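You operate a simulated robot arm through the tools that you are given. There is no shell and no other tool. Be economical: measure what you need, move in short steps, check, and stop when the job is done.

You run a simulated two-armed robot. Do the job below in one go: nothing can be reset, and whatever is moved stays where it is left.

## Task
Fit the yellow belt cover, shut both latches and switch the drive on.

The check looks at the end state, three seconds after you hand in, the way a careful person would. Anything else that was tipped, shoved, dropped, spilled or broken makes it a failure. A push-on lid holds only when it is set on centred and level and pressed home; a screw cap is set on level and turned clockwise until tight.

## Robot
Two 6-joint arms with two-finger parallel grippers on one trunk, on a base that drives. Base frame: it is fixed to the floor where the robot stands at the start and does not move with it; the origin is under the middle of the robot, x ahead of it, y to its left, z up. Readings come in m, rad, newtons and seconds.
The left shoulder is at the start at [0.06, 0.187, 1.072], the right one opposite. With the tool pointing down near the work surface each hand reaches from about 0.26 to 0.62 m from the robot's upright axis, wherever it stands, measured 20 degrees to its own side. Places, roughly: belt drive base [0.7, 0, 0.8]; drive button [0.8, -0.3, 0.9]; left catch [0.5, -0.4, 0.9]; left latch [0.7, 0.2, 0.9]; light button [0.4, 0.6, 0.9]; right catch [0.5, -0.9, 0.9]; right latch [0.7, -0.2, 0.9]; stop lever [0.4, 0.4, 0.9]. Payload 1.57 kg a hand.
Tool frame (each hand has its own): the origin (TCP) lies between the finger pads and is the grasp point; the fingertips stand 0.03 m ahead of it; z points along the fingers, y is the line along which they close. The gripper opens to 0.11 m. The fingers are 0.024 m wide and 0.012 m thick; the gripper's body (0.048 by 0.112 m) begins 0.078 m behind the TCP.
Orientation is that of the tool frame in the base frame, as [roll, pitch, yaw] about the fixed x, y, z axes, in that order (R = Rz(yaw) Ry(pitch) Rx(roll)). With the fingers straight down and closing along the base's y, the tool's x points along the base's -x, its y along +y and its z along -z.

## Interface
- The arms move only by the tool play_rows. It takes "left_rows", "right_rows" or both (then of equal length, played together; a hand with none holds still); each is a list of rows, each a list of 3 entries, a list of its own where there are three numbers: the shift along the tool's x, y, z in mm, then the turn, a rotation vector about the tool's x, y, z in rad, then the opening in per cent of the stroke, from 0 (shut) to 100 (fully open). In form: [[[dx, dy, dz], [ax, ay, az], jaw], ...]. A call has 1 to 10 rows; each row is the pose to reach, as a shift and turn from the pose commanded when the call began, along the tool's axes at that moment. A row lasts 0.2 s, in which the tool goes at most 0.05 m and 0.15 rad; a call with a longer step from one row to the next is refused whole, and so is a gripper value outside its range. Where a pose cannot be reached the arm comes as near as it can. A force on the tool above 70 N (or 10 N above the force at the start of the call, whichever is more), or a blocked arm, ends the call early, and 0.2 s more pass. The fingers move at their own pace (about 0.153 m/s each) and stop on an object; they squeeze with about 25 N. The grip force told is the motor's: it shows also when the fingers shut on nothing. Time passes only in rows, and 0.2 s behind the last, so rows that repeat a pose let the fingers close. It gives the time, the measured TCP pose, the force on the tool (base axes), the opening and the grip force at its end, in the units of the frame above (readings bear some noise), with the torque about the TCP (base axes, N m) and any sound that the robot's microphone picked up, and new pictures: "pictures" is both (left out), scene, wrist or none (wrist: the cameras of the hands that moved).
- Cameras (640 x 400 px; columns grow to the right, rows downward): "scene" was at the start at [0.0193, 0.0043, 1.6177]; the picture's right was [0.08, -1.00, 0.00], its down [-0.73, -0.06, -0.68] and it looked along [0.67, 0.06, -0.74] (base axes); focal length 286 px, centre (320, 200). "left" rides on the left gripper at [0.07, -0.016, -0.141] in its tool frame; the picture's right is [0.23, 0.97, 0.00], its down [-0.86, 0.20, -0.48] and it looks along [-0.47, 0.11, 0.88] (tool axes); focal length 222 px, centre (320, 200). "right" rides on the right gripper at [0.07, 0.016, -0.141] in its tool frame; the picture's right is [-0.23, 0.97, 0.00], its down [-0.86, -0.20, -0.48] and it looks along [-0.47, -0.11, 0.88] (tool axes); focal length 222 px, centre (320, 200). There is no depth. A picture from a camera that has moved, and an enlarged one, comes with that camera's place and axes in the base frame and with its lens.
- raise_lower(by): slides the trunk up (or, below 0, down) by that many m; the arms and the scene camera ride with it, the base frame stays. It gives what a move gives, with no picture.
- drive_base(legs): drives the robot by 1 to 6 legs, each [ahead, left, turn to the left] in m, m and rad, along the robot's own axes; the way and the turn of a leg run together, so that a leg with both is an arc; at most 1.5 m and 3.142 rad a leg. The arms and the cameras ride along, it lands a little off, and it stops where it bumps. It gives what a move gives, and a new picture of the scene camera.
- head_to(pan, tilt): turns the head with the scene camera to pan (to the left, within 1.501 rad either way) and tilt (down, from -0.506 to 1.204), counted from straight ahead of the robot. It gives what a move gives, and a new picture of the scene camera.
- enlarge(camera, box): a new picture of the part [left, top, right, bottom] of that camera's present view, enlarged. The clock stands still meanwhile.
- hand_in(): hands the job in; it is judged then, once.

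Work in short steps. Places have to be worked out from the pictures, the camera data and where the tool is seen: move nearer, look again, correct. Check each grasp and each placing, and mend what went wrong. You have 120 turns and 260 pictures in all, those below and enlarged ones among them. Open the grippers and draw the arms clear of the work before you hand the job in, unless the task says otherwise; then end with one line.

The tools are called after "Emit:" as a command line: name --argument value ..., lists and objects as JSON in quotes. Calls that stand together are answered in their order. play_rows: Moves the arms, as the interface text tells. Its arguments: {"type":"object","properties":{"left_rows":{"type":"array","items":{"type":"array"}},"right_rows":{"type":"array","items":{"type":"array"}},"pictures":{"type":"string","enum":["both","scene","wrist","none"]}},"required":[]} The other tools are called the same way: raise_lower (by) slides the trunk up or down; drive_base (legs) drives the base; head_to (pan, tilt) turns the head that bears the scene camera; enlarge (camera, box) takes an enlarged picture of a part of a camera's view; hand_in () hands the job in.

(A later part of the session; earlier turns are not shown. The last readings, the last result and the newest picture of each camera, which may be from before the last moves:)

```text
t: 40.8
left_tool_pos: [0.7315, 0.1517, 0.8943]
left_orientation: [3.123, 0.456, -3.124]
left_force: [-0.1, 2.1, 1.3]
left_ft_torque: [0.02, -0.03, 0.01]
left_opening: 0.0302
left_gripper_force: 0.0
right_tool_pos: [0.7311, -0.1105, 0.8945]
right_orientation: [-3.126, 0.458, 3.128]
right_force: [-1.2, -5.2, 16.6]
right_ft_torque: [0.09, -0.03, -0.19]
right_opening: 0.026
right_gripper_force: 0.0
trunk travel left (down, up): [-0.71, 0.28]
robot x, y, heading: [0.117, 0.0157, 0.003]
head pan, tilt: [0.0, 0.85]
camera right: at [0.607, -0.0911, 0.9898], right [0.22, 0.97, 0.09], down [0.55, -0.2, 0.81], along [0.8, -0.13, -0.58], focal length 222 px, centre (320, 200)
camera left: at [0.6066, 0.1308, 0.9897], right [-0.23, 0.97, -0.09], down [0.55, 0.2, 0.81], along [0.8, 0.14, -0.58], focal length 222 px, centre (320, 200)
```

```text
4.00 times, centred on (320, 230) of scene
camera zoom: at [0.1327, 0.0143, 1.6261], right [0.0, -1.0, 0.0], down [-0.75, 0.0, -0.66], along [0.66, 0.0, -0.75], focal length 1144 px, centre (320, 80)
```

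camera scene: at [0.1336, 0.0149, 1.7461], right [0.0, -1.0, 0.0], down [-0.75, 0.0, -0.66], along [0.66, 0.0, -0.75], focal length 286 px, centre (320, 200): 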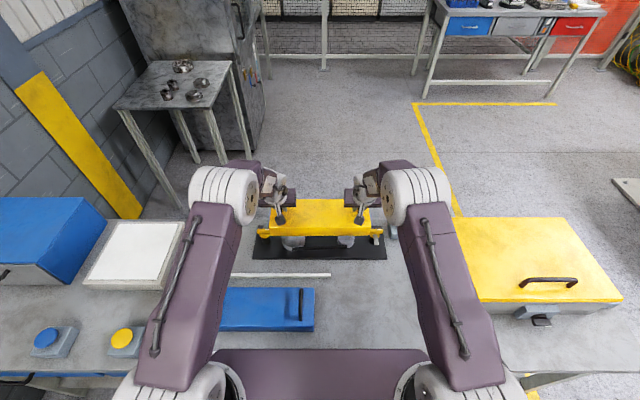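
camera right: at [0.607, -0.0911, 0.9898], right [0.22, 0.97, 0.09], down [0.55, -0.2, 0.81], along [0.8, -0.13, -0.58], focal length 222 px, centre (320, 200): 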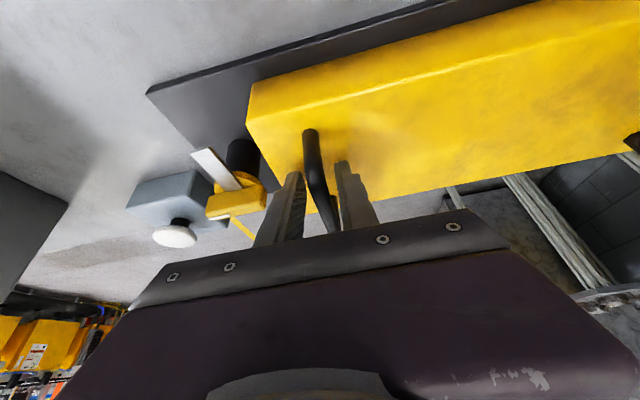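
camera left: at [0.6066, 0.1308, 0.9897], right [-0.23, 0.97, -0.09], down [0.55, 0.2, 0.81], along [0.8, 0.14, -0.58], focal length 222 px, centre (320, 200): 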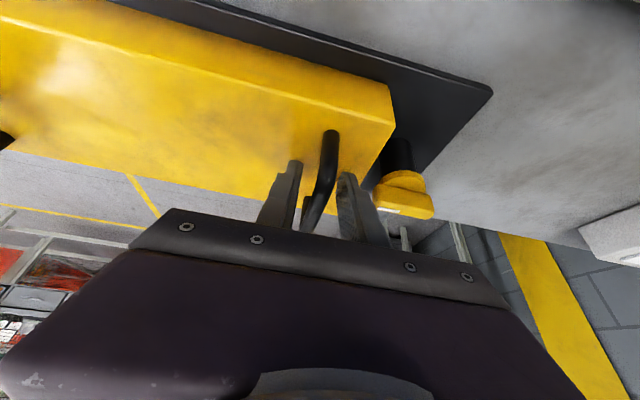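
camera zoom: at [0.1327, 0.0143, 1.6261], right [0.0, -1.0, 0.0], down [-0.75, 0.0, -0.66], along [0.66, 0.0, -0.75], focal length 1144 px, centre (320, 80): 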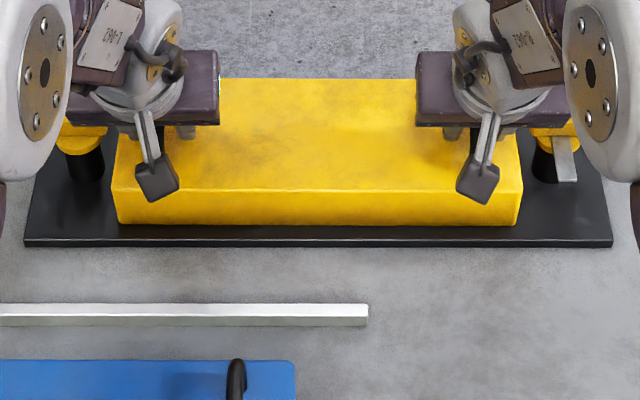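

Jaws are open and the cover rests on the plate. I'll raise the trunk to clear the handles and check the fit.

Emit:
raise_lower --by 0.14

Emit:
play_rows --left_rows '[[[45, 5, -20], [0, 0, 0], 28], [[85, 15, -40], [0, 0, 0], 28], [[125, 25, -60], [0, 0, 0], 28], [[165, 40, -80], [0, 0, 0], 28]]' --right_rows '[[[45, -5, -20], [0, 0, 0], 28], [[85, -15, -40], [0, 0, 0], 28], [[125, -25, -60], [0, 0, 0], 28], [[165, -40, -80], [0, 0, 0], 28]]' --pictures "both"

Emit:
enlarge --camera "scene" --box '[230, 185, 410, 285]'

```text
t: 42.5
left_tool_pos: [0.7345, 0.1509, 1.0329]
left_orientation: [3.124, 0.455, -3.124]
left_force: [-0.2, 0.0, 0.3]
left_ft_torque: [-0.01, 0.0, -0.01]
left_opening: 0.0307
left_gripper_force: 0.1
right_tool_pos: [0.7332, -0.1099, 1.0324]
right_orientation: [-3.127, 0.455, 3.127]
right_force: [0.3, 0.0, 0.4]
right_ft_torque: [-0.04, -0.03, 0.01]
right_opening: 0.0306
right_gripper_force: 0.0
trunk travel left (down, up): [-0.85, 0.14]
robot x, y, heading: [0.1166, 0.0151, 0.007]
head pan, tilt: [0.0, 0.85]
```

```text
t: 43.5
left_tool_pos: [0.5483, 0.1883, 1.0326]
left_orientation: [3.125, 0.456, -3.121]
left_force: [0.8, 1.0, 0.7]
left_ft_torque: [0.02, 0.01, 0.0]
left_opening: 0.0307
left_gripper_force: 0.2
left hand out of reach, approached as far as the arm can: row 2
right_tool_pos: [0.5453, -0.1473, 1.0319]
right_orientation: [-3.126, 0.459, 3.128]
right_force: [-0.2, 0.4, -0.4]
right_ft_torque: [0.0, -0.04, 0.03]
right_opening: 0.0307
right_gripper_force: 0.1
right hand out of reach, approached as far as the arm can: row 2
trunk travel left (down, up): [-0.85, 0.14]
robot x, y, heading: [0.1202, 0.0179, -0.003]
head pan, tilt: [0.0, 0.85]
camera scene: at [0.1322, 0.0148, 1.7661], right [0.0, -1.0, 0.0], down [-0.75, 0.0, -0.66], along [0.66, 0.0, -0.75], focal length 286 px, centre (320, 200)
camera right: at [0.4217, -0.1267, 1.1267], right [0.22, 0.97, 0.09], down [0.55, -0.2, 0.81], along [0.8, -0.13, -0.58], focal length 222 px, centre (320, 200)
camera left: at [0.4224, 0.1674, 1.129], right [-0.23, 0.97, -0.09], down [0.55, 0.2, 0.81], along [0.8, 0.14, -0.58], focal length 222 px, centre (320, 200)
```

scene: 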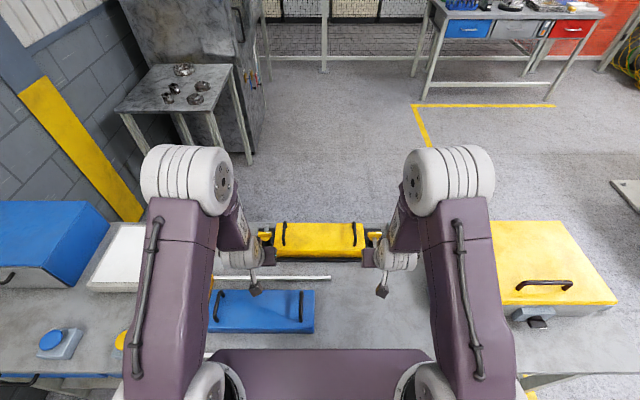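
right: 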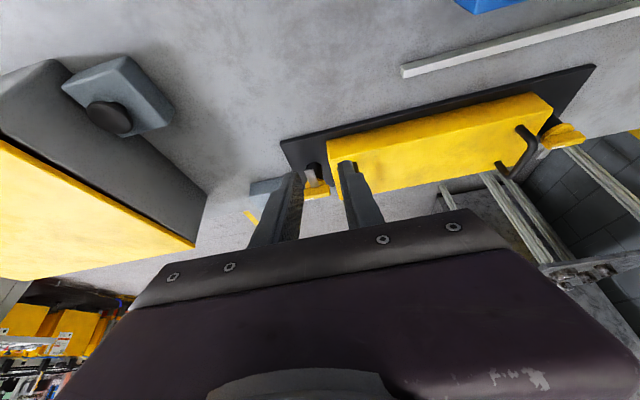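
left: 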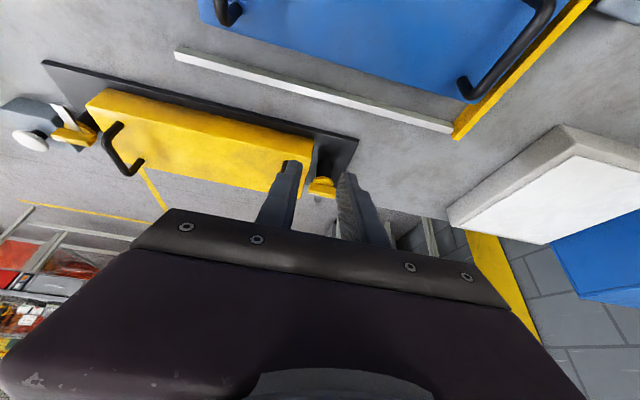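

```text
3.56 times, centred on (320, 235) of scene
camera zoom: at [0.1322, 0.0148, 1.7661], right [0.0, -1.0, 0.0], down [-0.75, 0.0, -0.66], along [0.66, 0.0, -0.75], focal length 1017 px, centre (320, 76)
```

zoom: 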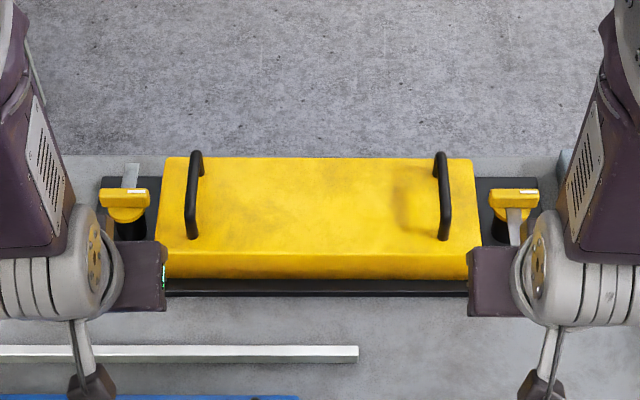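

The cover is on, centred and level. To reach the latches with a vertical tool I'll bring the left shoulder closer by turning the robot 90° right and approaching the table sideways. First I'll raise the trunk, back off and turn.

Emit:
raise_lower --by 0.1

Emit:
drive_base --legs '[[-0.35, 0, 0], [0, 0, -1.571]]'

Emit:
head_to --pan 1.2 --tilt 0.7

```text
t: 44.8
left_tool_pos: [0.5515, 0.1874, 1.1317]
left_orientation: [3.126, 0.456, -3.123]
left_force: [0.4, 0.0, -1.1]
left_ft_torque: [0.0, 0.01, 0.0]
left_opening: 0.0312
left_gripper_force: 0.0
right_tool_pos: [0.5482, -0.1471, 1.1296]
right_orientation: [-3.127, 0.455, 3.13]
right_force: [0.3, -0.8, 0.2]
right_ft_torque: [-0.03, 0.02, 0.02]
right_opening: 0.0306
right_gripper_force: 0.0
trunk travel left (down, up): [-0.95, 0.04]
robot x, y, heading: [0.1163, 0.018, 0.005]
head pan, tilt: [0.0, 0.85]
```

```text
t: 51.0
left_tool_pos: [-0.0662, -0.4184, 1.1333]
left_orientation: [3.125, 0.455, 1.582]
left_force: [-0.8, 0.8, 0.4]
left_ft_torque: [-0.04, 0.0, 0.03]
left_opening: 0.0308
left_gripper_force: 0.1
right_tool_pos: [-0.4021, -0.4155, 1.1294]
right_orientation: [-3.127, 0.455, 1.552]
right_force: [0.2, 0.4, -0.7]
right_ft_torque: [0.0, -0.03, 0.02]
right_opening: 0.0309
right_gripper_force: 0.1
trunk travel left (down, up): [-0.95, 0.04]
robot x, y, heading: [-0.2346, 0.0118, -1.581]
head pan, tilt: [0.0, 0.85]
camera scene: at [-0.2348, -0.0055, 1.866], right [-1.0, 0.0, 0.0], down [0.0, 0.75, -0.66], along [0.0, -0.66, -0.75], focal length 286 px, centre (320, 200)
```

scene: 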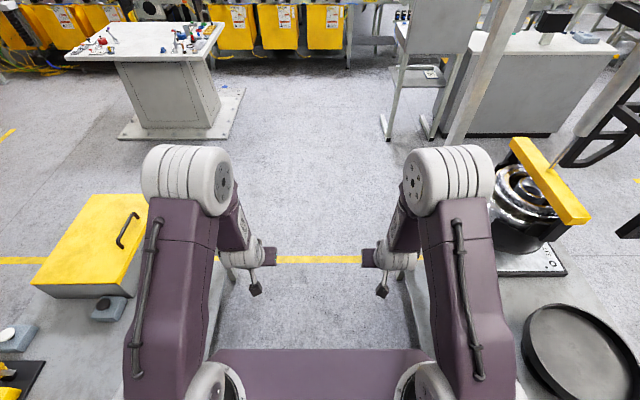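

```text
t: 52.4
left_tool_pos: [-0.0665, -0.418, 1.1329]
left_orientation: [3.125, 0.454, 1.583]
left_force: [-0.2, 0.0, -0.1]
left_ft_torque: [-0.02, 0.02, -0.02]
left_opening: 0.031
left_gripper_force: 0.3
right_tool_pos: [-0.4023, -0.4156, 1.1299]
right_orientation: [-3.125, 0.455, 1.552]
right_force: [0.1, 0.8, -0.7]
right_ft_torque: [0.01, -0.01, -0.03]
right_opening: 0.0305
right_gripper_force: 0.1
trunk travel left (down, up): [-0.95, 0.04]
robot x, y, heading: [-0.2353, 0.0124, -1.577]
head pan, tilt: [1.201, 0.7]
camera scene: at [-0.1558, 0.0416, 1.8783], right [-0.37, -0.93, 0.0], down [-0.6, 0.24, -0.76], along [0.71, -0.28, -0.64], focal length 286 px, centre (320, 200)
```

scene: 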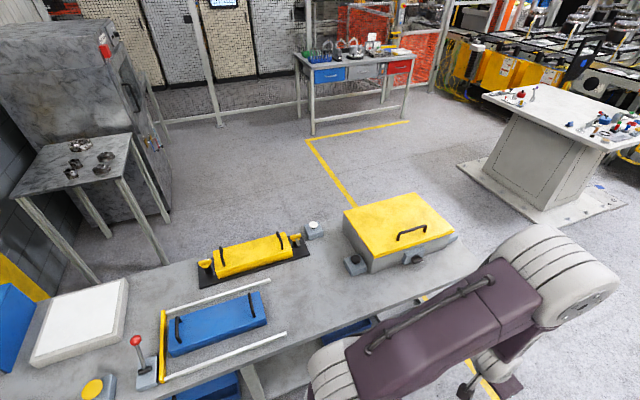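

Clear view of the fitted cover. I'll back up 0.1 (to y≈.11) and strafe left toward the table by .34.

Emit:
drive_base --legs '[[-0.1, 0, 0.008], [0, 0.32, 0], [0, 0.05, 0]]'

```text
t: 55.7
left_tool_pos: [0.2898, -0.3185, 1.1348]
left_orientation: [3.115, 0.456, 1.581]
left_force: [-0.4, 0.4, 0.1]
left_ft_torque: [-0.02, -0.1, 0.08]
left_opening: 0.0309
left_gripper_force: 0.0
right_tool_pos: [-0.0443, -0.3141, 1.1281]
right_orientation: [-3.139, 0.454, 1.549]
right_force: [-1.0, -0.8, -0.6]
right_ft_torque: [-0.01, -0.1, 0.02]
right_opening: 0.0307
right_gripper_force: 0.0
trunk travel left (down, up): [-0.95, 0.04]
robot x, y, heading: [0.1321, 0.1168, -1.571]
head pan, tilt: [1.201, 0.7]
camera scene: at [0.1922, 0.1425, 1.879], right [-0.36, -0.93, 0.0], down [-0.59, 0.23, -0.77], along [0.72, -0.28, -0.64], focal length 286 px, centre (320, 200)
```

scene: 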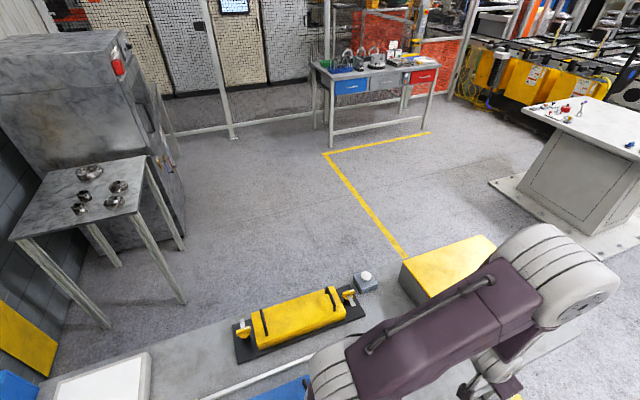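

Now at x=.132 with the left shoulder near (.32,.06). I'll straighten the left tool to point down.

Emit:
play_rows --left_rows '[[[0, 0, 0], [0.01, 0.14, 0], 30], [[0, 0, 0], [0.02, 0.28, 0], 30], [[0, 0, 0], [0.026, 0.42, 0], 30], [[0, 0, 0], [0.026, 0.456, 0], 30], [[0, 0, 0], [0.026, 0.456, 0], 30]]' --pictures "none"

Emit:
head_to --pan 1.4 --tilt 0.9

```text
t: 56.9
left_tool_pos: [0.3004, -0.3169, 1.1325]
left_orientation: [-3.134, -0.002, 1.587]
left_force: [-0.7, 0.3, 1.0]
left_ft_torque: [0.04, 0.0, 0.03]
left_opening: 0.0329
left_gripper_force: 0.0
right_tool_pos: [-0.0349, -0.3159, 1.13]
right_orientation: [-3.128, 0.455, 1.556]
right_force: [0.4, 0.2, 0.4]
right_ft_torque: [-0.04, 0.02, 0.0]
right_opening: 0.0309
right_gripper_force: 0.0
trunk travel left (down, up): [-0.95, 0.04]
robot x, y, heading: [0.132, 0.1141, -1.57]
head pan, tilt: [1.201, 0.7]
```

```text
t: 57.7
left_tool_pos: [0.2989, -0.3186, 1.1327]
left_orientation: [-3.13, 0.001, 1.586]
left_force: [-0.9, -0.8, 0.0]
left_ft_torque: [-0.02, -0.05, -0.02]
left_opening: 0.0329
left_gripper_force: 0.0
right_tool_pos: [-0.0356, -0.3154, 1.1295]
right_orientation: [-3.128, 0.457, 1.556]
right_force: [-0.2, 0.8, -0.2]
right_ft_torque: [-0.01, -0.01, 0.0]
right_opening: 0.031
right_gripper_force: 0.0
trunk travel left (down, up): [-0.95, 0.04]
robot x, y, heading: [0.1317, 0.115, -1.573]
head pan, tilt: [1.4, 0.901]
camera scene: at [0.2038, 0.1599, 1.8622], right [-0.17, -0.99, 0.0], down [-0.77, 0.13, -0.62], along [0.61, -0.11, -0.78], focal length 286 px, centre (320, 200)
```

scene: 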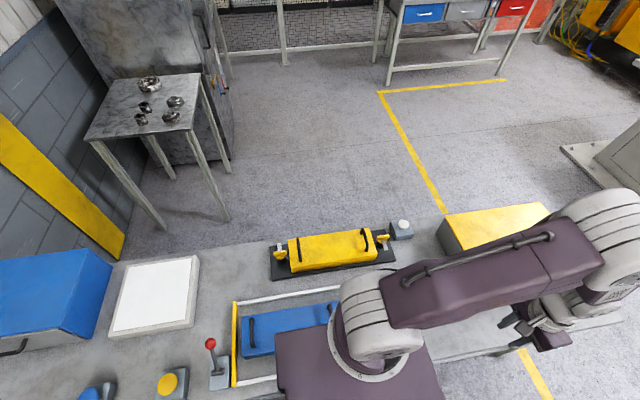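

I'll swing the left hand over toward the right latch at height 1.13, in two halves.

Emit:
play_rows --left_rows '[[[13, 44, 0], [0, 0, 0], 35], [[26, 88, 0], [0, 0, 0], 35], [[39, 132, 0], [0, 0, 0], 35], [[52, 176, 0], [0, 0, 0], 35], [[65, 220, 0], [0, 0, 0], 35]]' --pictures "scene"

```text
t: 58.9
left_tool_pos: [0.5222, -0.2493, 1.1284]
left_orientation: [-3.13, 0.0, 1.585]
left_force: [-0.5, 0.5, 0.4]
left_ft_torque: [-0.02, 0.0, 0.0]
left_opening: 0.0387
left_gripper_force: 0.1
right_tool_pos: [-0.034, -0.3152, 1.1294]
right_orientation: [-3.123, 0.456, 1.557]
right_force: [0.3, 0.1, 1.3]
right_ft_torque: [0.0, 0.02, 0.02]
right_opening: 0.0308
right_gripper_force: 0.1
trunk travel left (down, up): [-0.95, 0.04]
robot x, y, heading: [0.1318, 0.1146, -1.573]
head pan, tilt: [1.4, 0.901]
camera scene: at [0.2084, 0.1608, 1.862], right [-0.17, -0.99, 0.0], down [-0.77, 0.13, -0.62], along [0.61, -0.11, -0.78], focal length 286 px, centre (320, 200)
```

scene: 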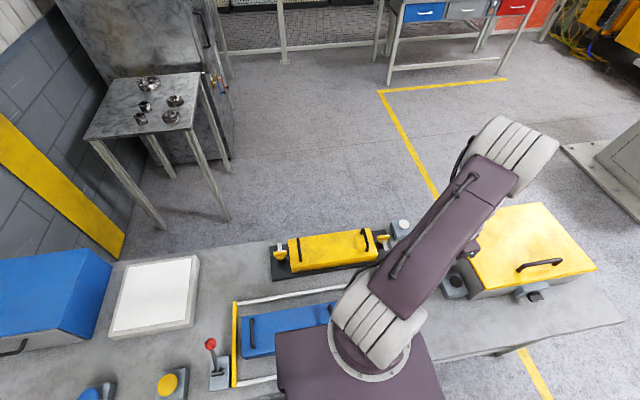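

Moving well. I'll continue to above the right latch at about (.745,-.19), with pictures.

Emit:
play_rows --left_rows '[[[11, 44, 0], [-0.003, 0, 0], 35], [[22, 88, 0], [-0.006, 0, 0], 35], [[34, 132, 0], [-0.009, 0, 0], 35], [[45, 176, 0], [-0.012, 0, 0], 35], [[57, 222, 0], [-0.012, 0, 0], 35], [[57, 222, 0], [-0.012, 0, 0], 35]]' --pictures "both"

```text
t: 60.3
left_tool_pos: [0.7398, -0.1895, 1.1284]
left_orientation: [3.138, -0.002, 1.586]
left_force: [-0.7, 0.0, -0.4]
left_ft_torque: [0.04, 0.0, 0.04]
left_opening: 0.0386
left_gripper_force: 0.0
right_tool_pos: [-0.0344, -0.316, 1.1293]
right_orientation: [-3.126, 0.456, 1.554]
right_force: [-0.3, -0.2, 0.3]
right_ft_torque: [0.0, 0.0, -0.02]
right_opening: 0.0307
right_gripper_force: 0.0
trunk travel left (down, up): [-0.95, 0.04]
robot x, y, heading: [0.1295, 0.1154, -1.57]
head pan, tilt: [1.4, 0.901]
camera scene: at [0.2048, 0.1597, 1.8622], right [-0.17, -0.99, 0.0], down [-0.77, 0.13, -0.62], along [0.61, -0.11, -0.78], focal length 286 px, centre (320, 200)
camera left: at [0.7215, -0.1196, 1.2691], right [0.97, 0.24, 0.0], down [0.21, -0.85, 0.48], along [0.12, -0.46, -0.88], focal length 222 px, centre (320, 200)
```

scene: 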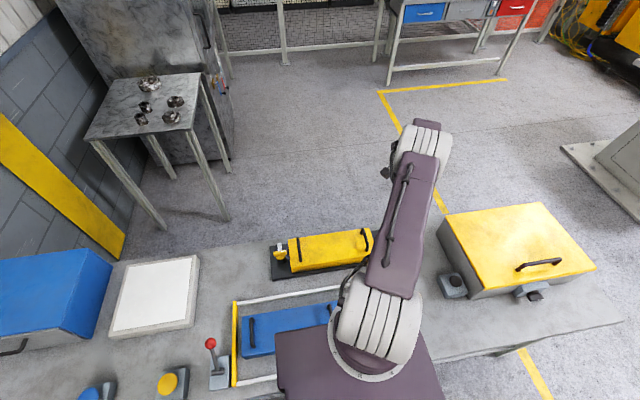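
left: 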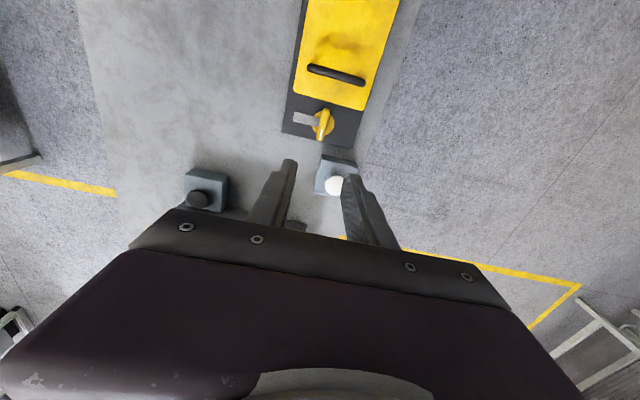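

The wrist view is excellent: knob centre ≈(.744,-.185), drive button ≈(.797,-.291). I'll lower the trunk by 0.19 to bring the fingertips just above the knob.

Emit:
raise_lower --by -0.19

Emit:
enlarge --camera "left" --box '[160, 60, 480, 260]'

Emit:
enlarge --camera "scene" --box '[240, 200, 460, 320]'

```text
t: 62.4
left_tool_pos: [0.7404, -0.1903, 0.9381]
left_orientation: [3.14, 0.001, 1.586]
left_force: [-0.7, 0.2, -0.8]
left_ft_torque: [0.01, 0.0, 0.01]
left_opening: 0.0384
left_gripper_force: 0.0
right_tool_pos: [-0.0341, -0.3146, 0.9396]
right_orientation: [-3.126, 0.456, 1.556]
right_force: [-1.0, -0.3, -0.4]
right_ft_torque: [-0.02, 0.02, 0.02]
right_opening: 0.0308
right_gripper_force: 0.0
trunk travel left (down, up): [-0.76, 0.23]
robot x, y, heading: [0.1333, 0.1135, -1.568]
head pan, tilt: [1.4, 0.901]
```

```text
2.00 times, centred on (320, 160) of left
camera zoom: at [0.7213, -0.1198, 1.0791], right [0.97, 0.24, 0.0], down [0.21, -0.85, 0.48], along [0.12, -0.46, -0.88], focal length 444 px, centre (320, 280)
```

zoom: 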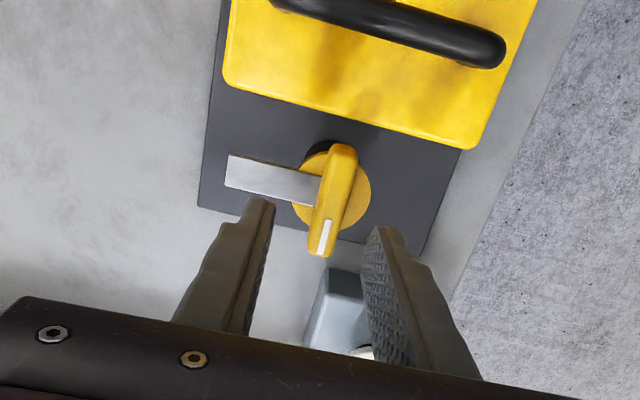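

```text
2.91 times, centred on (350, 260) of scene
camera zoom: at [0.2051, 0.1599, 1.6722], right [-0.17, -0.99, 0.0], down [-0.77, 0.13, -0.62], along [0.61, -0.11, -0.78], focal length 832 px, centre (233, 26)
```

zoom: 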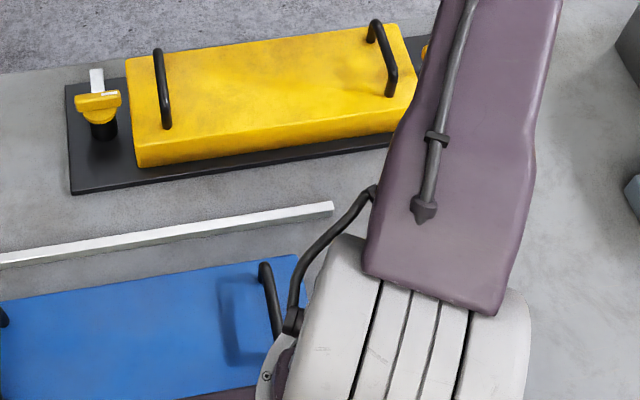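

The knob axis is at ≈(.743,-.182), its bar is along y with its top near .884, and the cover end is at y≈-.148. I'll centre the jaws on the bar and go down 36 mm.

Emit:
play_rows --left_rows '[[[8, 2.5, 0], [0, 0, -0.015], 35], [[8, 2.5, 12], [0, 0, -0.015], 35], [[8, 2.5, 24], [0, 0, -0.015], 35], [[8, 2.5, 36], [0, 0, -0.015], 35], [[8, 2.5, 36], [0, 0, -0.015], 35]]' --pictures "wrist"

```text
t: 63.5
left_tool_pos: [0.7431, -0.182, 0.902]
left_orientation: [3.139, -0.001, 1.603]
left_force: [0.3, 0.1, -0.4]
left_ft_torque: [0.01, 0.0, 0.02]
left_opening: 0.0385
left_gripper_force: 0.0
right_tool_pos: [-0.0334, -0.3145, 0.9389]
right_orientation: [-3.125, 0.455, 1.555]
right_force: [0.1, 0.1, -0.1]
right_ft_torque: [0.01, -0.03, 0.02]
right_opening: 0.0307
right_gripper_force: 0.0
trunk travel left (down, up): [-0.76, 0.23]
robot x, y, heading: [0.1316, 0.1135, -1.574]
head pan, tilt: [1.4, 0.901]
camera left: at [0.7233, -0.1125, 1.0431], right [0.97, 0.26, 0.0], down [0.23, -0.85, 0.48], along [0.12, -0.46, -0.88], focal length 222 px, centre (320, 200)
```

left: 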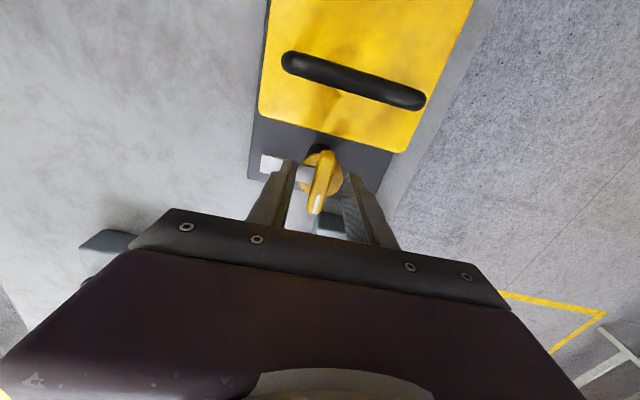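

The bar is between the jaws. I'll close gently and check.

Emit:
play_rows --left_rows '[[[0, 0, 1], [0, 0, 0.02], 0], [[0, 0, 1], [0, 0, 0.02], 0], [[0, 0, 1], [0, 0, 0.02], 0]]' --pictures "none"

Emit:
enlarge --camera "left" --box '[220, 100, 420, 225]'

```text
t: 64.3
left_tool_pos: [0.7448, -0.1833, 0.9026]
left_orientation: [3.139, -0.001, 1.581]
left_force: [10.2, -1.0, 9.6]
left_ft_torque: [0.63, 0.14, -0.45]
left_opening: 0.0129
left_gripper_force: 29.3
right_tool_pos: [-0.0335, -0.3141, 0.9399]
right_orientation: [-3.125, 0.454, 1.555]
right_force: [-0.4, 0.7, 0.3]
right_ft_torque: [-0.02, 0.02, -0.01]
right_opening: 0.0308
right_gripper_force: 0.0
trunk travel left (down, up): [-0.76, 0.23]
robot x, y, heading: [0.1319, 0.116, -1.568]
head pan, tilt: [1.4, 0.901]
```

```text
3.20 times, centred on (320, 162) of left
camera zoom: at [0.7257, -0.1119, 1.0429], right [0.97, 0.24, 0.0], down [0.21, -0.85, 0.48], along [0.12, -0.47, -0.88], focal length 711 px, centre (320, 320)
```

zoom: 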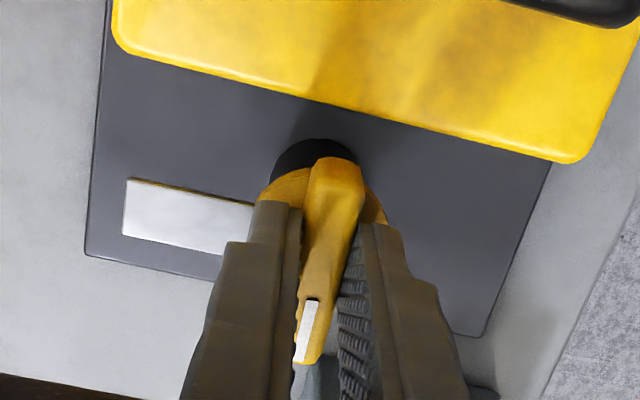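

The jaws hold the 13 mm bar. I'll turn it clockwise about half-way first.

Emit:
play_rows --left_rows '[[[0, 0, -1], [0, 0, 0.12], 0], [[0, 0, -1], [0, 0, 0.25], 0], [[0, 0, -1], [0, 0, 0.38], 0], [[0, 0, -1], [0, 0, 0.51], 0], [[0, 0, -1], [0, 0, 0.64], 0], [[0, 0, -1], [0, 0, 0.77], 0]]' --pictures "wrist"

```text
t: 65.8
left_tool_pos: [0.7463, -0.1828, 0.9019]
left_orientation: [3.136, -0.003, 0.807]
left_force: [26.8, -5.6, 14.5]
left_ft_torque: [-0.21, -0.02, 0.1]
left_opening: 0.0127
left_gripper_force: 29.8
right_tool_pos: [-0.0327, -0.3145, 0.9392]
right_orientation: [-3.122, 0.455, 1.556]
right_force: [0.4, 0.1, -0.5]
right_ft_torque: [0.01, -0.01, 0.02]
right_opening: 0.0309
right_gripper_force: 0.0
trunk travel left (down, up): [-0.76, 0.23]
robot x, y, heading: [0.1281, 0.1159, -1.569]
head pan, tilt: [1.4, 0.901]
camera left: at [0.7806, -0.1206, 1.0427], right [0.86, -0.51, 0.01], down [-0.45, -0.76, 0.48], along [-0.24, -0.41, -0.88], focal length 222 px, centre (320, 200)
```

left: 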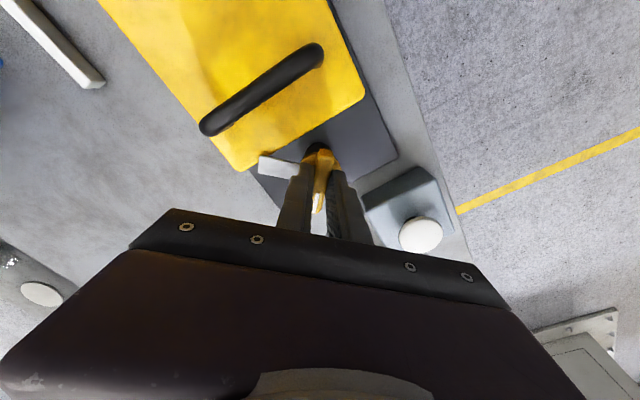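

It is turning freely, with only a small sideways force. I'll shift 2 mm in +x to ease it and finish the quarter turn.

Emit:
play_rows --left_rows '[[[1, 1, 0], [0, 0, 0.12], 0], [[1.4, 1.4, 0], [0, 0, 0.25], 0], [[1.4, 1.4, 0], [0, 0, 0.38], 0], [[1.4, 1.4, 0], [0, 0, 0.51], 0], [[1.4, 1.4, 0], [0, 0, 0.64], 0], [[1.4, 1.4, 0], [0, 0, 0.77], 0], [[1.4, 1.4, 0], [0, 0, 0.8], 0]]' --pictures "wrist"

```text
t: 67.3
left_tool_pos: [0.7474, -0.1853, 0.9013]
left_orientation: [3.14, -0.006, 0.008]
left_force: [14.2, -18.6, 8.4]
left_ft_torque: [-0.41, -0.8, 0.01]
left_opening: 0.0129
left_gripper_force: 29.4
right_tool_pos: [-0.0331, -0.3181, 0.9389]
right_orientation: [-3.126, 0.452, 1.555]
right_force: [0.1, -0.2, -0.1]
right_ft_torque: [-0.02, 0.03, -0.01]
right_opening: 0.0305
right_gripper_force: 0.0
trunk travel left (down, up): [-0.76, 0.23]
robot x, y, heading: [0.129, 0.1134, -1.574]
head pan, tilt: [1.4, 0.901]
camera left: at [0.8142, -0.1678, 1.0427], right [0.24, -0.97, 0.0], down [-0.86, -0.21, 0.47], along [-0.46, -0.11, -0.88], focal length 222 px, centre (320, 200)
```

left: 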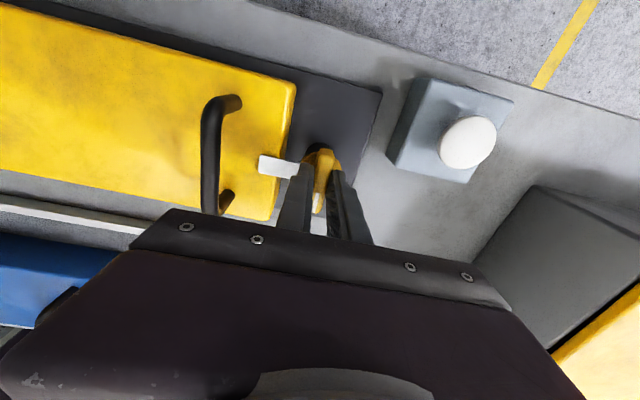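

The tongue now points +y over the cover, having turned 90°. I'll open the jaws, rise, and inspect.

Emit:
play_rows --left_rows '[[[0, 0, 0], [0, 0, 0], 35], [[0, 0, 0], [0, 0, 0], 35], [[0, 0, -25], [0, 0, 0], 35], [[0, 0, -60], [0, 0, 0], 35]]' --pictures "none"

Emit:
enlarge --camera "left" --box '[160, 40, 480, 240]'

```text
t: 68.3
left_tool_pos: [0.7418, -0.179, 0.9631]
left_orientation: [-3.14, -0.003, 0.013]
left_force: [0.1, -0.9, -0.5]
left_ft_torque: [0.0, 0.01, 0.01]
left_opening: 0.0385
left_gripper_force: 0.1
right_tool_pos: [-0.0337, -0.3158, 0.9397]
right_orientation: [-3.127, 0.455, 1.555]
right_force: [-0.1, 0.4, 0.6]
right_ft_torque: [0.02, 0.03, 0.01]
right_opening: 0.0306
right_gripper_force: 0.1
trunk travel left (down, up): [-0.76, 0.23]
robot x, y, heading: [0.1312, 0.1128, -1.572]
head pan, tilt: [1.4, 0.901]
```

```text
2.00 times, centred on (320, 140) of left
camera zoom: at [0.8108, -0.1626, 1.1041], right [0.24, -0.97, 0.0], down [-0.85, -0.21, 0.48], along [-0.46, -0.11, -0.88], focal length 444 px, centre (320, 320)
```

zoom: 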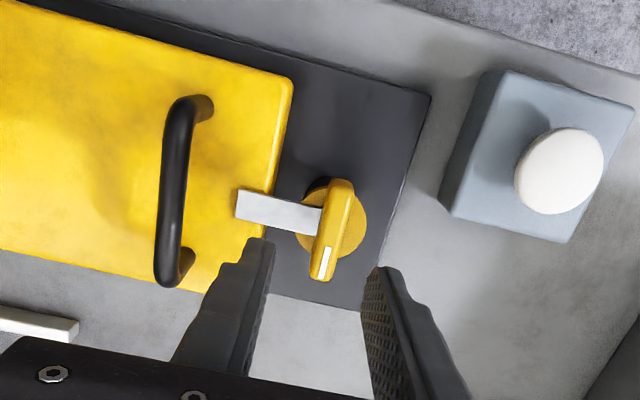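

The right latch is shut, with its tongue well over the cover. Next is the left latch: I'll raise the trunk, back the robot to y≈.27 (short of the stop lever), and unwind the wrist.

Emit:
raise_lower --by 0.14

Emit:
drive_base --legs '[[-0.155, 0, 0]]'

Emit:
play_rows --left_rows '[[[0, -20, 0], [0, 0, -0.14], 35], [[0, -40, 0], [0, 0, -0.28], 35], [[0, -60, 0], [0, 0, -0.42], 35], [[0, -80, 0], [0, 0, -0.56], 35], [[0, -100, 0], [0, 0, -0.7], 35], [[0, -120, 0], [0, 0, -0.84], 35], [[0, -140, 0], [0, 0, -0.98], 35], [[0, -160, 0], [0, 0, -1.12], 35], [[0, -180, 0], [0, 0, -1.26], 35], [[0, -200, 0], [0, 0, -1.4], 35]]' --pictures "both"

```text
t: 70.0
left_tool_pos: [0.7437, -0.1808, 1.1027]
left_orientation: [3.141, -0.005, 0.012]
left_force: [-0.2, -0.6, 0.0]
left_ft_torque: [0.01, 0.01, -0.02]
left_opening: 0.0385
left_gripper_force: 0.0
right_tool_pos: [-0.0342, -0.3153, 1.0801]
right_orientation: [-3.126, 0.456, 1.555]
right_force: [0.6, 0.2, -0.1]
right_ft_torque: [-0.01, -0.01, -0.02]
right_opening: 0.0309
right_gripper_force: 0.0
trunk travel left (down, up): [-0.9, 0.09]
robot x, y, heading: [0.1324, 0.1156, -1.57]
head pan, tilt: [1.4, 0.901]
```

```text
t: 71.4
left_tool_pos: [0.738, -0.0299, 1.1013]
left_orientation: [-3.139, 0.002, 0.003]
left_force: [0.1, 0.2, -0.3]
left_ft_torque: [-0.01, 0.01, 0.05]
left_opening: 0.0388
left_gripper_force: 0.0
right_tool_pos: [-0.0411, -0.1594, 1.0802]
right_orientation: [-3.125, 0.455, 1.547]
right_force: [-0.6, 0.0, -0.1]
right_ft_torque: [0.02, 0.03, -0.01]
right_opening: 0.031
right_gripper_force: 0.0
trunk travel left (down, up): [-0.9, 0.09]
robot x, y, heading: [0.1234, 0.2711, -1.575]
head pan, tilt: [1.4, 0.901]
camera scene: at [0.2029, 0.3129, 1.8121], right [-0.18, -0.98, 0.0], down [-0.77, 0.14, -0.62], along [0.61, -0.11, -0.78], focal length 286 px, centre (320, 200)
```

scene: 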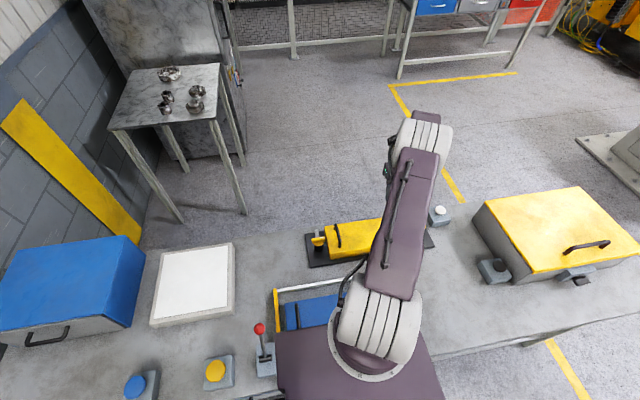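

```text
t: 73.6
left_tool_pos: [0.7354, 0.1718, 1.1031]
left_orientation: [3.14, 0.0, 1.405]
left_force: [0.7, 1.2, 0.4]
left_ft_torque: [-0.05, 0.03, 0.02]
left_opening: 0.0386
left_gripper_force: 0.0
right_tool_pos: [-0.0435, -0.1587, 1.0799]
right_orientation: [-3.124, 0.456, 1.547]
right_force: [0.3, 0.2, 0.2]
right_ft_torque: [-0.02, -0.01, 0.0]
right_opening: 0.0308
right_gripper_force: 0.1
trunk travel left (down, up): [-0.9, 0.09]
robot x, y, heading: [0.1293, 0.2693, -1.576]
head pan, tilt: [1.4, 0.901]
camera scene: at [0.2005, 0.3163, 1.8121], right [-0.18, -0.98, 0.0], down [-0.77, 0.14, -0.62], along [0.61, -0.11, -0.78], focal length 286 px, centre (320, 200)
camera left: at [0.73, 0.2438, 1.2438], right [1.0, 0.06, 0.0], down [0.05, -0.88, 0.48], along [0.03, -0.48, -0.88], focal length 222 px, centre (320, 200)
```

scene: 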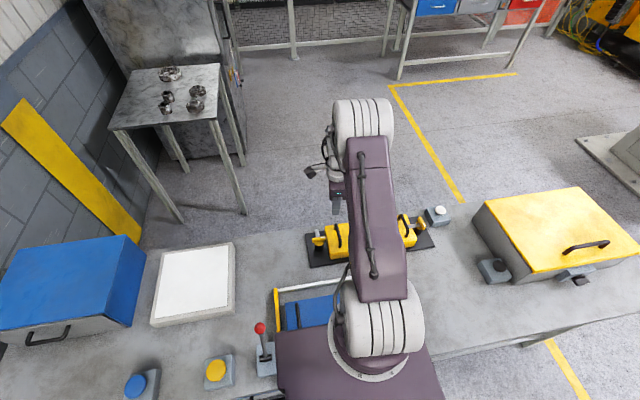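
left: 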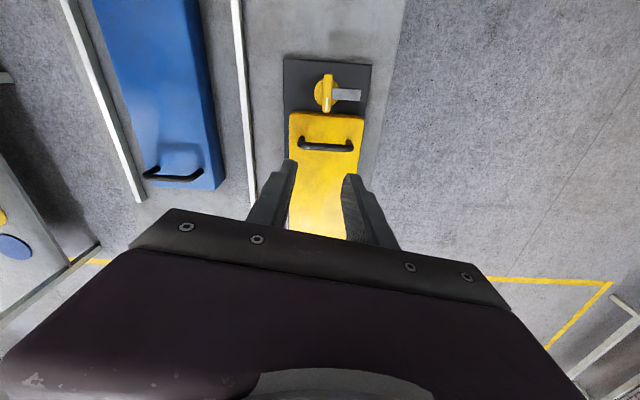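

The left knob sits near (.742,.224). I'll move above it, square the yaw, and lower with the trunk to z≈.94.

Emit:
play_rows --left_rows '[[[25, 0, 0], [0, 0, -0.08], 35], [[50, 0, 0], [0, 0, -0.166], 35], [[50, 0, 0], [0, 0, -0.166], 35]]' --pictures "none"

Emit:
raise_lower --by -0.163

Emit:
enlarge --camera "left" --box '[160, 60, 480, 260]'

```text
t: 74.4
left_tool_pos: [0.7446, 0.2201, 1.1017]
left_orientation: [3.14, -0.003, 1.57]
left_force: [-0.1, -0.1, 1.8]
left_ft_torque: [0.01, 0.01, -0.02]
left_opening: 0.0384
left_gripper_force: 0.1
right_tool_pos: [-0.0429, -0.1584, 1.0798]
right_orientation: [-3.126, 0.455, 1.545]
right_force: [-0.8, 0.0, -0.6]
right_ft_torque: [0.01, 0.02, 0.04]
right_opening: 0.0308
right_gripper_force: 0.0
trunk travel left (down, up): [-0.9, 0.09]
robot x, y, heading: [0.1268, 0.2731, -1.575]
head pan, tilt: [1.4, 0.901]
```

```text
t: 76.3
left_tool_pos: [0.7437, 0.22, 0.9391]
left_orientation: [3.14, 0.003, 1.569]
left_force: [0.0, -0.2, 0.5]
left_ft_torque: [-0.03, -0.01, -0.01]
left_opening: 0.0382
left_gripper_force: 0.1
right_tool_pos: [-0.0428, -0.1582, 0.9162]
right_orientation: [-3.126, 0.455, 1.546]
right_force: [0.3, 0.9, 0.3]
right_ft_torque: [-0.05, 0.0, 0.03]
right_opening: 0.031
right_gripper_force: 0.1
trunk travel left (down, up): [-0.737, 0.253]
robot x, y, heading: [0.1262, 0.2693, -1.577]
head pan, tilt: [1.4, 0.901]
```

```text
2.00 times, centred on (320, 160) of left
camera zoom: at [0.7267, 0.2898, 1.0803], right [0.97, 0.23, 0.0], down [0.2, -0.86, 0.48], along [0.11, -0.47, -0.88], focal length 444 px, centre (320, 280)
```

zoom: 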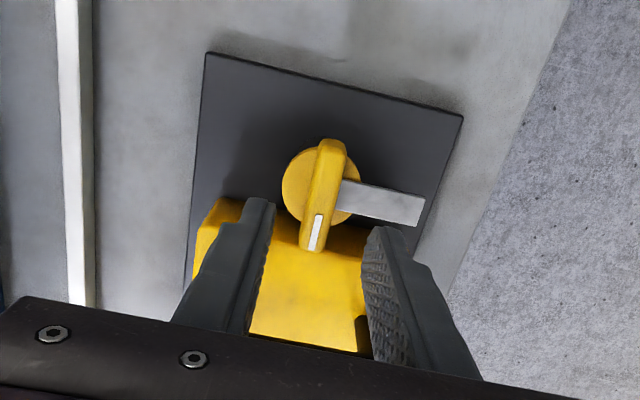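

The knob centre is ≈(.743,.227). I'll shift +7 mm in y, lower 37 mm, and close on the bar.

Emit:
play_rows --left_rows '[[[7, 0, 0], [0, 0, 0], 35], [[7, 0, 12], [0, 0, 0], 35], [[7, 0, 24], [0, 0, 0], 35], [[7, 0, 37], [0, 0, 0], 35], [[7, 0, 37], [0, 0, 0], 0], [[7, 0, 37], [0, 0, 0], 0], [[7, 0, 37], [0, 0, 0], 0]]' --pictures "none"

Emit:
enlarge --camera "left" --box '[220, 100, 420, 225]'

```text
t: 77.9
left_tool_pos: [0.7439, 0.2273, 0.9028]
left_orientation: [-3.141, 0.0, 1.568]
left_force: [-2.9, 1.1, -2.4]
left_ft_torque: [0.26, 0.04, 0.0]
left_opening: 0.013
left_gripper_force: 30.0
right_tool_pos: [-0.0441, -0.1586, 0.9171]
right_orientation: [-3.127, 0.456, 1.546]
right_force: [0.4, 0.7, -0.9]
right_ft_torque: [0.02, 0.01, -0.01]
right_opening: 0.0309
right_gripper_force: 0.0
trunk travel left (down, up): [-0.737, 0.253]
robot x, y, heading: [0.1235, 0.2689, -1.581]
head pan, tilt: [1.4, 0.901]
```

```text
3.20 times, centred on (320, 162) of left
camera zoom: at [0.7266, 0.2966, 1.0436], right [0.97, 0.23, 0.0], down [0.2, -0.86, 0.48], along [0.11, -0.47, -0.88], focal length 711 px, centre (320, 320)
```

zoom: 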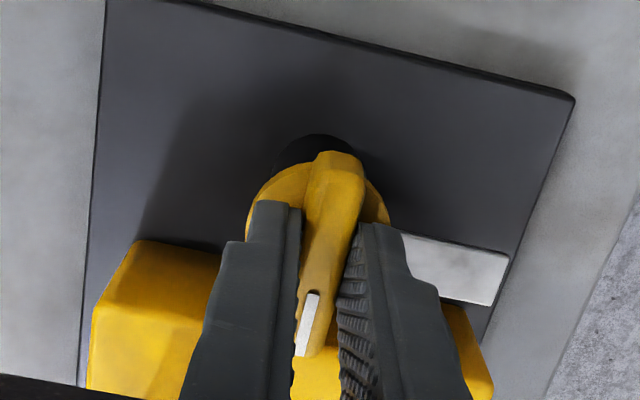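

Gripped with low side forces. I'll turn clockwise half-way and check.

Emit:
play_rows --left_rows '[[[0, 0, 0], [0, 0, 0.12], 0], [[0, 0, 0], [0, 0, 0.25], 0], [[0, 0, 0], [0, 0, 0.38], 0], [[0, 0, 0], [0, 0, 0.51], 0], [[0, 0, 0], [0, 0, 0.64], 0], [[0, 0, 0], [0, 0, 0.77], 0]]' --pictures "wrist"

```text
t: 79.3
left_tool_pos: [0.7449, 0.2258, 0.9022]
left_orientation: [3.14, -0.003, 0.793]
left_force: [4.2, -3.9, 3.6]
left_ft_torque: [-0.59, 0.51, 0.0]
left_opening: 0.0128
left_gripper_force: 29.8
right_tool_pos: [-0.0434, -0.1591, 0.9168]
right_orientation: [-3.126, 0.454, 1.548]
right_force: [0.2, 0.8, -0.4]
right_ft_torque: [-0.01, 0.01, 0.0]
right_opening: 0.0305
right_gripper_force: 0.2
trunk travel left (down, up): [-0.737, 0.253]
robot x, y, heading: [0.1255, 0.2707, -1.578]
head pan, tilt: [1.4, 0.901]
camera left: at [0.7807, 0.2875, 1.0437], right [0.85, -0.52, 0.0], down [-0.46, -0.75, 0.48], along [-0.25, -0.41, -0.88], focal length 222 px, centre (320, 200)
```

left: 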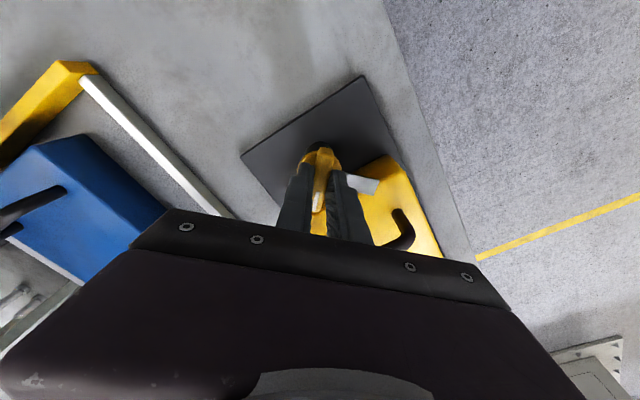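

The tongue is swinging toward the cover as intended, so I'll finish the turn.

Emit:
play_rows --left_rows '[[[0, 0, 0], [0, 0, 0.12], 0], [[0, 0, 0], [0, 0, 0.25], 0], [[0, 0, 0], [0, 0, 0.38], 0], [[0, 0, 0], [0, 0, 0.51], 0], [[0, 0, 0], [0, 0, 0.64], 0], [[0, 0, 0], [0, 0, 0.77], 0], [[0, 0, 0], [0, 0, 0.8], 0]]' --pictures "none"

Emit:
play_rows --left_rows '[[[0, 0, 0], [0, 0, 0], 35], [[0, 0, 0], [0, 0, 0], 35], [[0, 0, -25], [0, 0, 0], 35], [[0, 0, -60], [0, 0, 0], 35]]' --pictures "none"

Emit:
enlarge --camera "left" --box '[160, 40, 480, 240]'

```text
t: 80.9
left_tool_pos: [0.7397, 0.2224, 0.9011]
left_orientation: [-3.097, -0.014, 0.034]
left_force: [6.2, 60.4, -0.6]
left_ft_torque: [0.89, -0.14, 0.18]
left_opening: 0.0146
left_gripper_force: 30.6
left hand out of reach, approached as far as the arm can: row 6, 7
right_tool_pos: [-0.04, -0.1537, 0.9182]
right_orientation: [-3.126, 0.461, 1.555]
right_force: [0.2, -0.9, -0.6]
right_ft_torque: [0.02, 0.01, -0.01]
right_opening: 0.0309
right_gripper_force: 0.0
trunk travel left (down, up): [-0.737, 0.253]
robot x, y, heading: [0.1225, 0.2747, -1.572]
head pan, tilt: [1.4, 0.901]
stopped in row 7 (left hand): the force on the tool passed its limit (the readings are from after the stop); the commanded pose is now the measured one
```

```text
t: 81.9
left_tool_pos: [0.737, 0.2058, 0.9621]
left_orientation: [-3.093, -0.016, 0.031]
left_force: [0.2, 0.2, -0.6]
left_ft_torque: [0.01, -0.03, -0.01]
left_opening: 0.0384
left_gripper_force: 0.0
right_tool_pos: [-0.0431, -0.1573, 0.9165]
right_orientation: [-3.126, 0.457, 1.549]
right_force: [-0.1, 0.1, 0.7]
right_ft_torque: [-0.02, -0.01, 0.01]
right_opening: 0.0309
right_gripper_force: 0.0
trunk travel left (down, up): [-0.737, 0.253]
robot x, y, heading: [0.1272, 0.2718, -1.573]
head pan, tilt: [1.4, 0.901]
```

```text
2.00 times, centred on (320, 140) of left
camera zoom: at [0.8036, 0.2182, 1.1049], right [0.26, -0.96, -0.04], down [-0.85, -0.25, 0.45], along [-0.45, -0.08, -0.89], focal length 444 px, centre (320, 320)
```

zoom: 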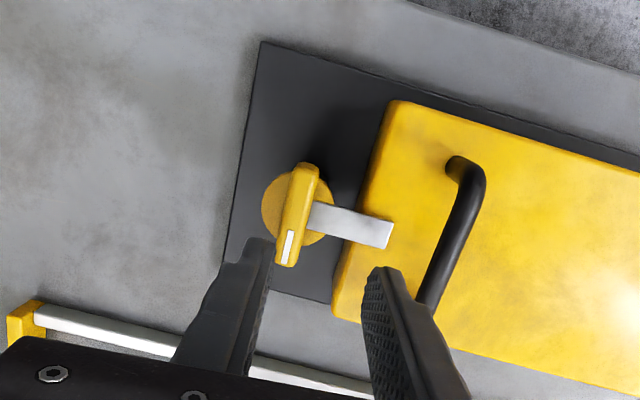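

Left latch is shut: tongue over the cover, bar exactly along x. Next is the drive button at ≈(.798,-.291). I'll raise, then drive forward .35 toward -y.

Emit:
raise_lower --by 0.13

Emit:
drive_base --legs '[[0.33, 0, 0]]'

Emit:
enlarge --camera "left" --box '[0, 0, 640, 400]'

```text
t: 83.5
left_tool_pos: [0.739, 0.2069, 1.0911]
left_orientation: [-3.092, -0.014, 0.032]
left_force: [-0.2, -0.1, 0.4]
left_ft_torque: [0.0, -0.05, 0.0]
left_opening: 0.0387
left_gripper_force: 0.0
right_tool_pos: [-0.0404, -0.1582, 1.0479]
right_orientation: [-3.125, 0.456, 1.551]
right_force: [0.1, -0.2, 0.9]
right_ft_torque: [-0.03, -0.01, -0.02]
right_opening: 0.0312
right_gripper_force: 0.1
trunk travel left (down, up): [-0.867, 0.123]
robot x, y, heading: [0.1262, 0.2713, -1.578]
head pan, tilt: [1.4, 0.901]
```

```text
t: 85.7
left_tool_pos: [0.7357, -0.1222, 1.0919]
left_orientation: [-3.093, -0.016, 0.028]
left_force: [0.2, -0.3, -0.5]
left_ft_torque: [-0.02, -0.01, 0.02]
left_opening: 0.0386
left_gripper_force: 0.2
right_tool_pos: [-0.0463, -0.4854, 1.0486]
right_orientation: [-3.127, 0.458, 1.548]
right_force: [-0.3, 0.5, 0.0]
right_ft_torque: [-0.01, 0.01, -0.01]
right_opening: 0.0307
right_gripper_force: 0.1
trunk travel left (down, up): [-0.867, 0.123]
robot x, y, heading: [0.1194, -0.0579, -1.572]
head pan, tilt: [1.4, 0.901]
camera scene: at [0.1979, -0.0091, 1.7791], right [-0.18, -0.98, 0.0], down [-0.77, 0.14, -0.62], along [0.61, -0.11, -0.78], focal length 286 px, centre (320, 200)
```

scene: 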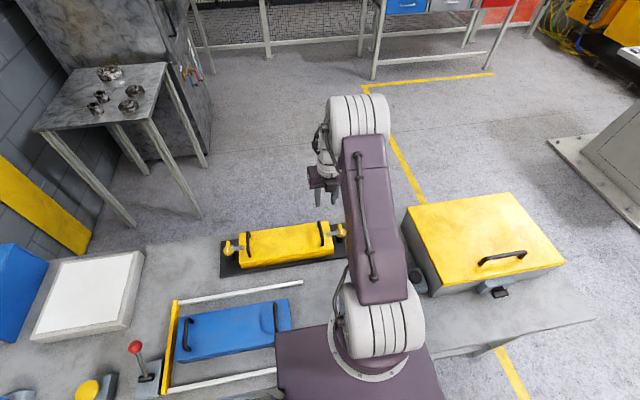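

```text
1.00 times, centred on (320, 200) of left
camera zoom: at [0.8028, -0.1104, 1.2342], right [0.26, -0.97, -0.04], down [-0.86, -0.25, 0.46], along [-0.45, -0.08, -0.89], focal length 222 px, centre (320, 200)
```

zoom: 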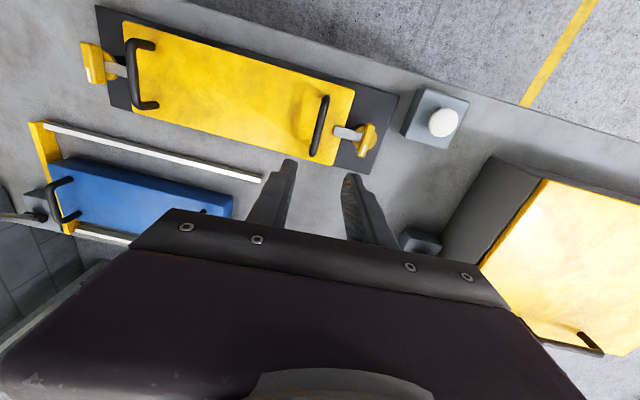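

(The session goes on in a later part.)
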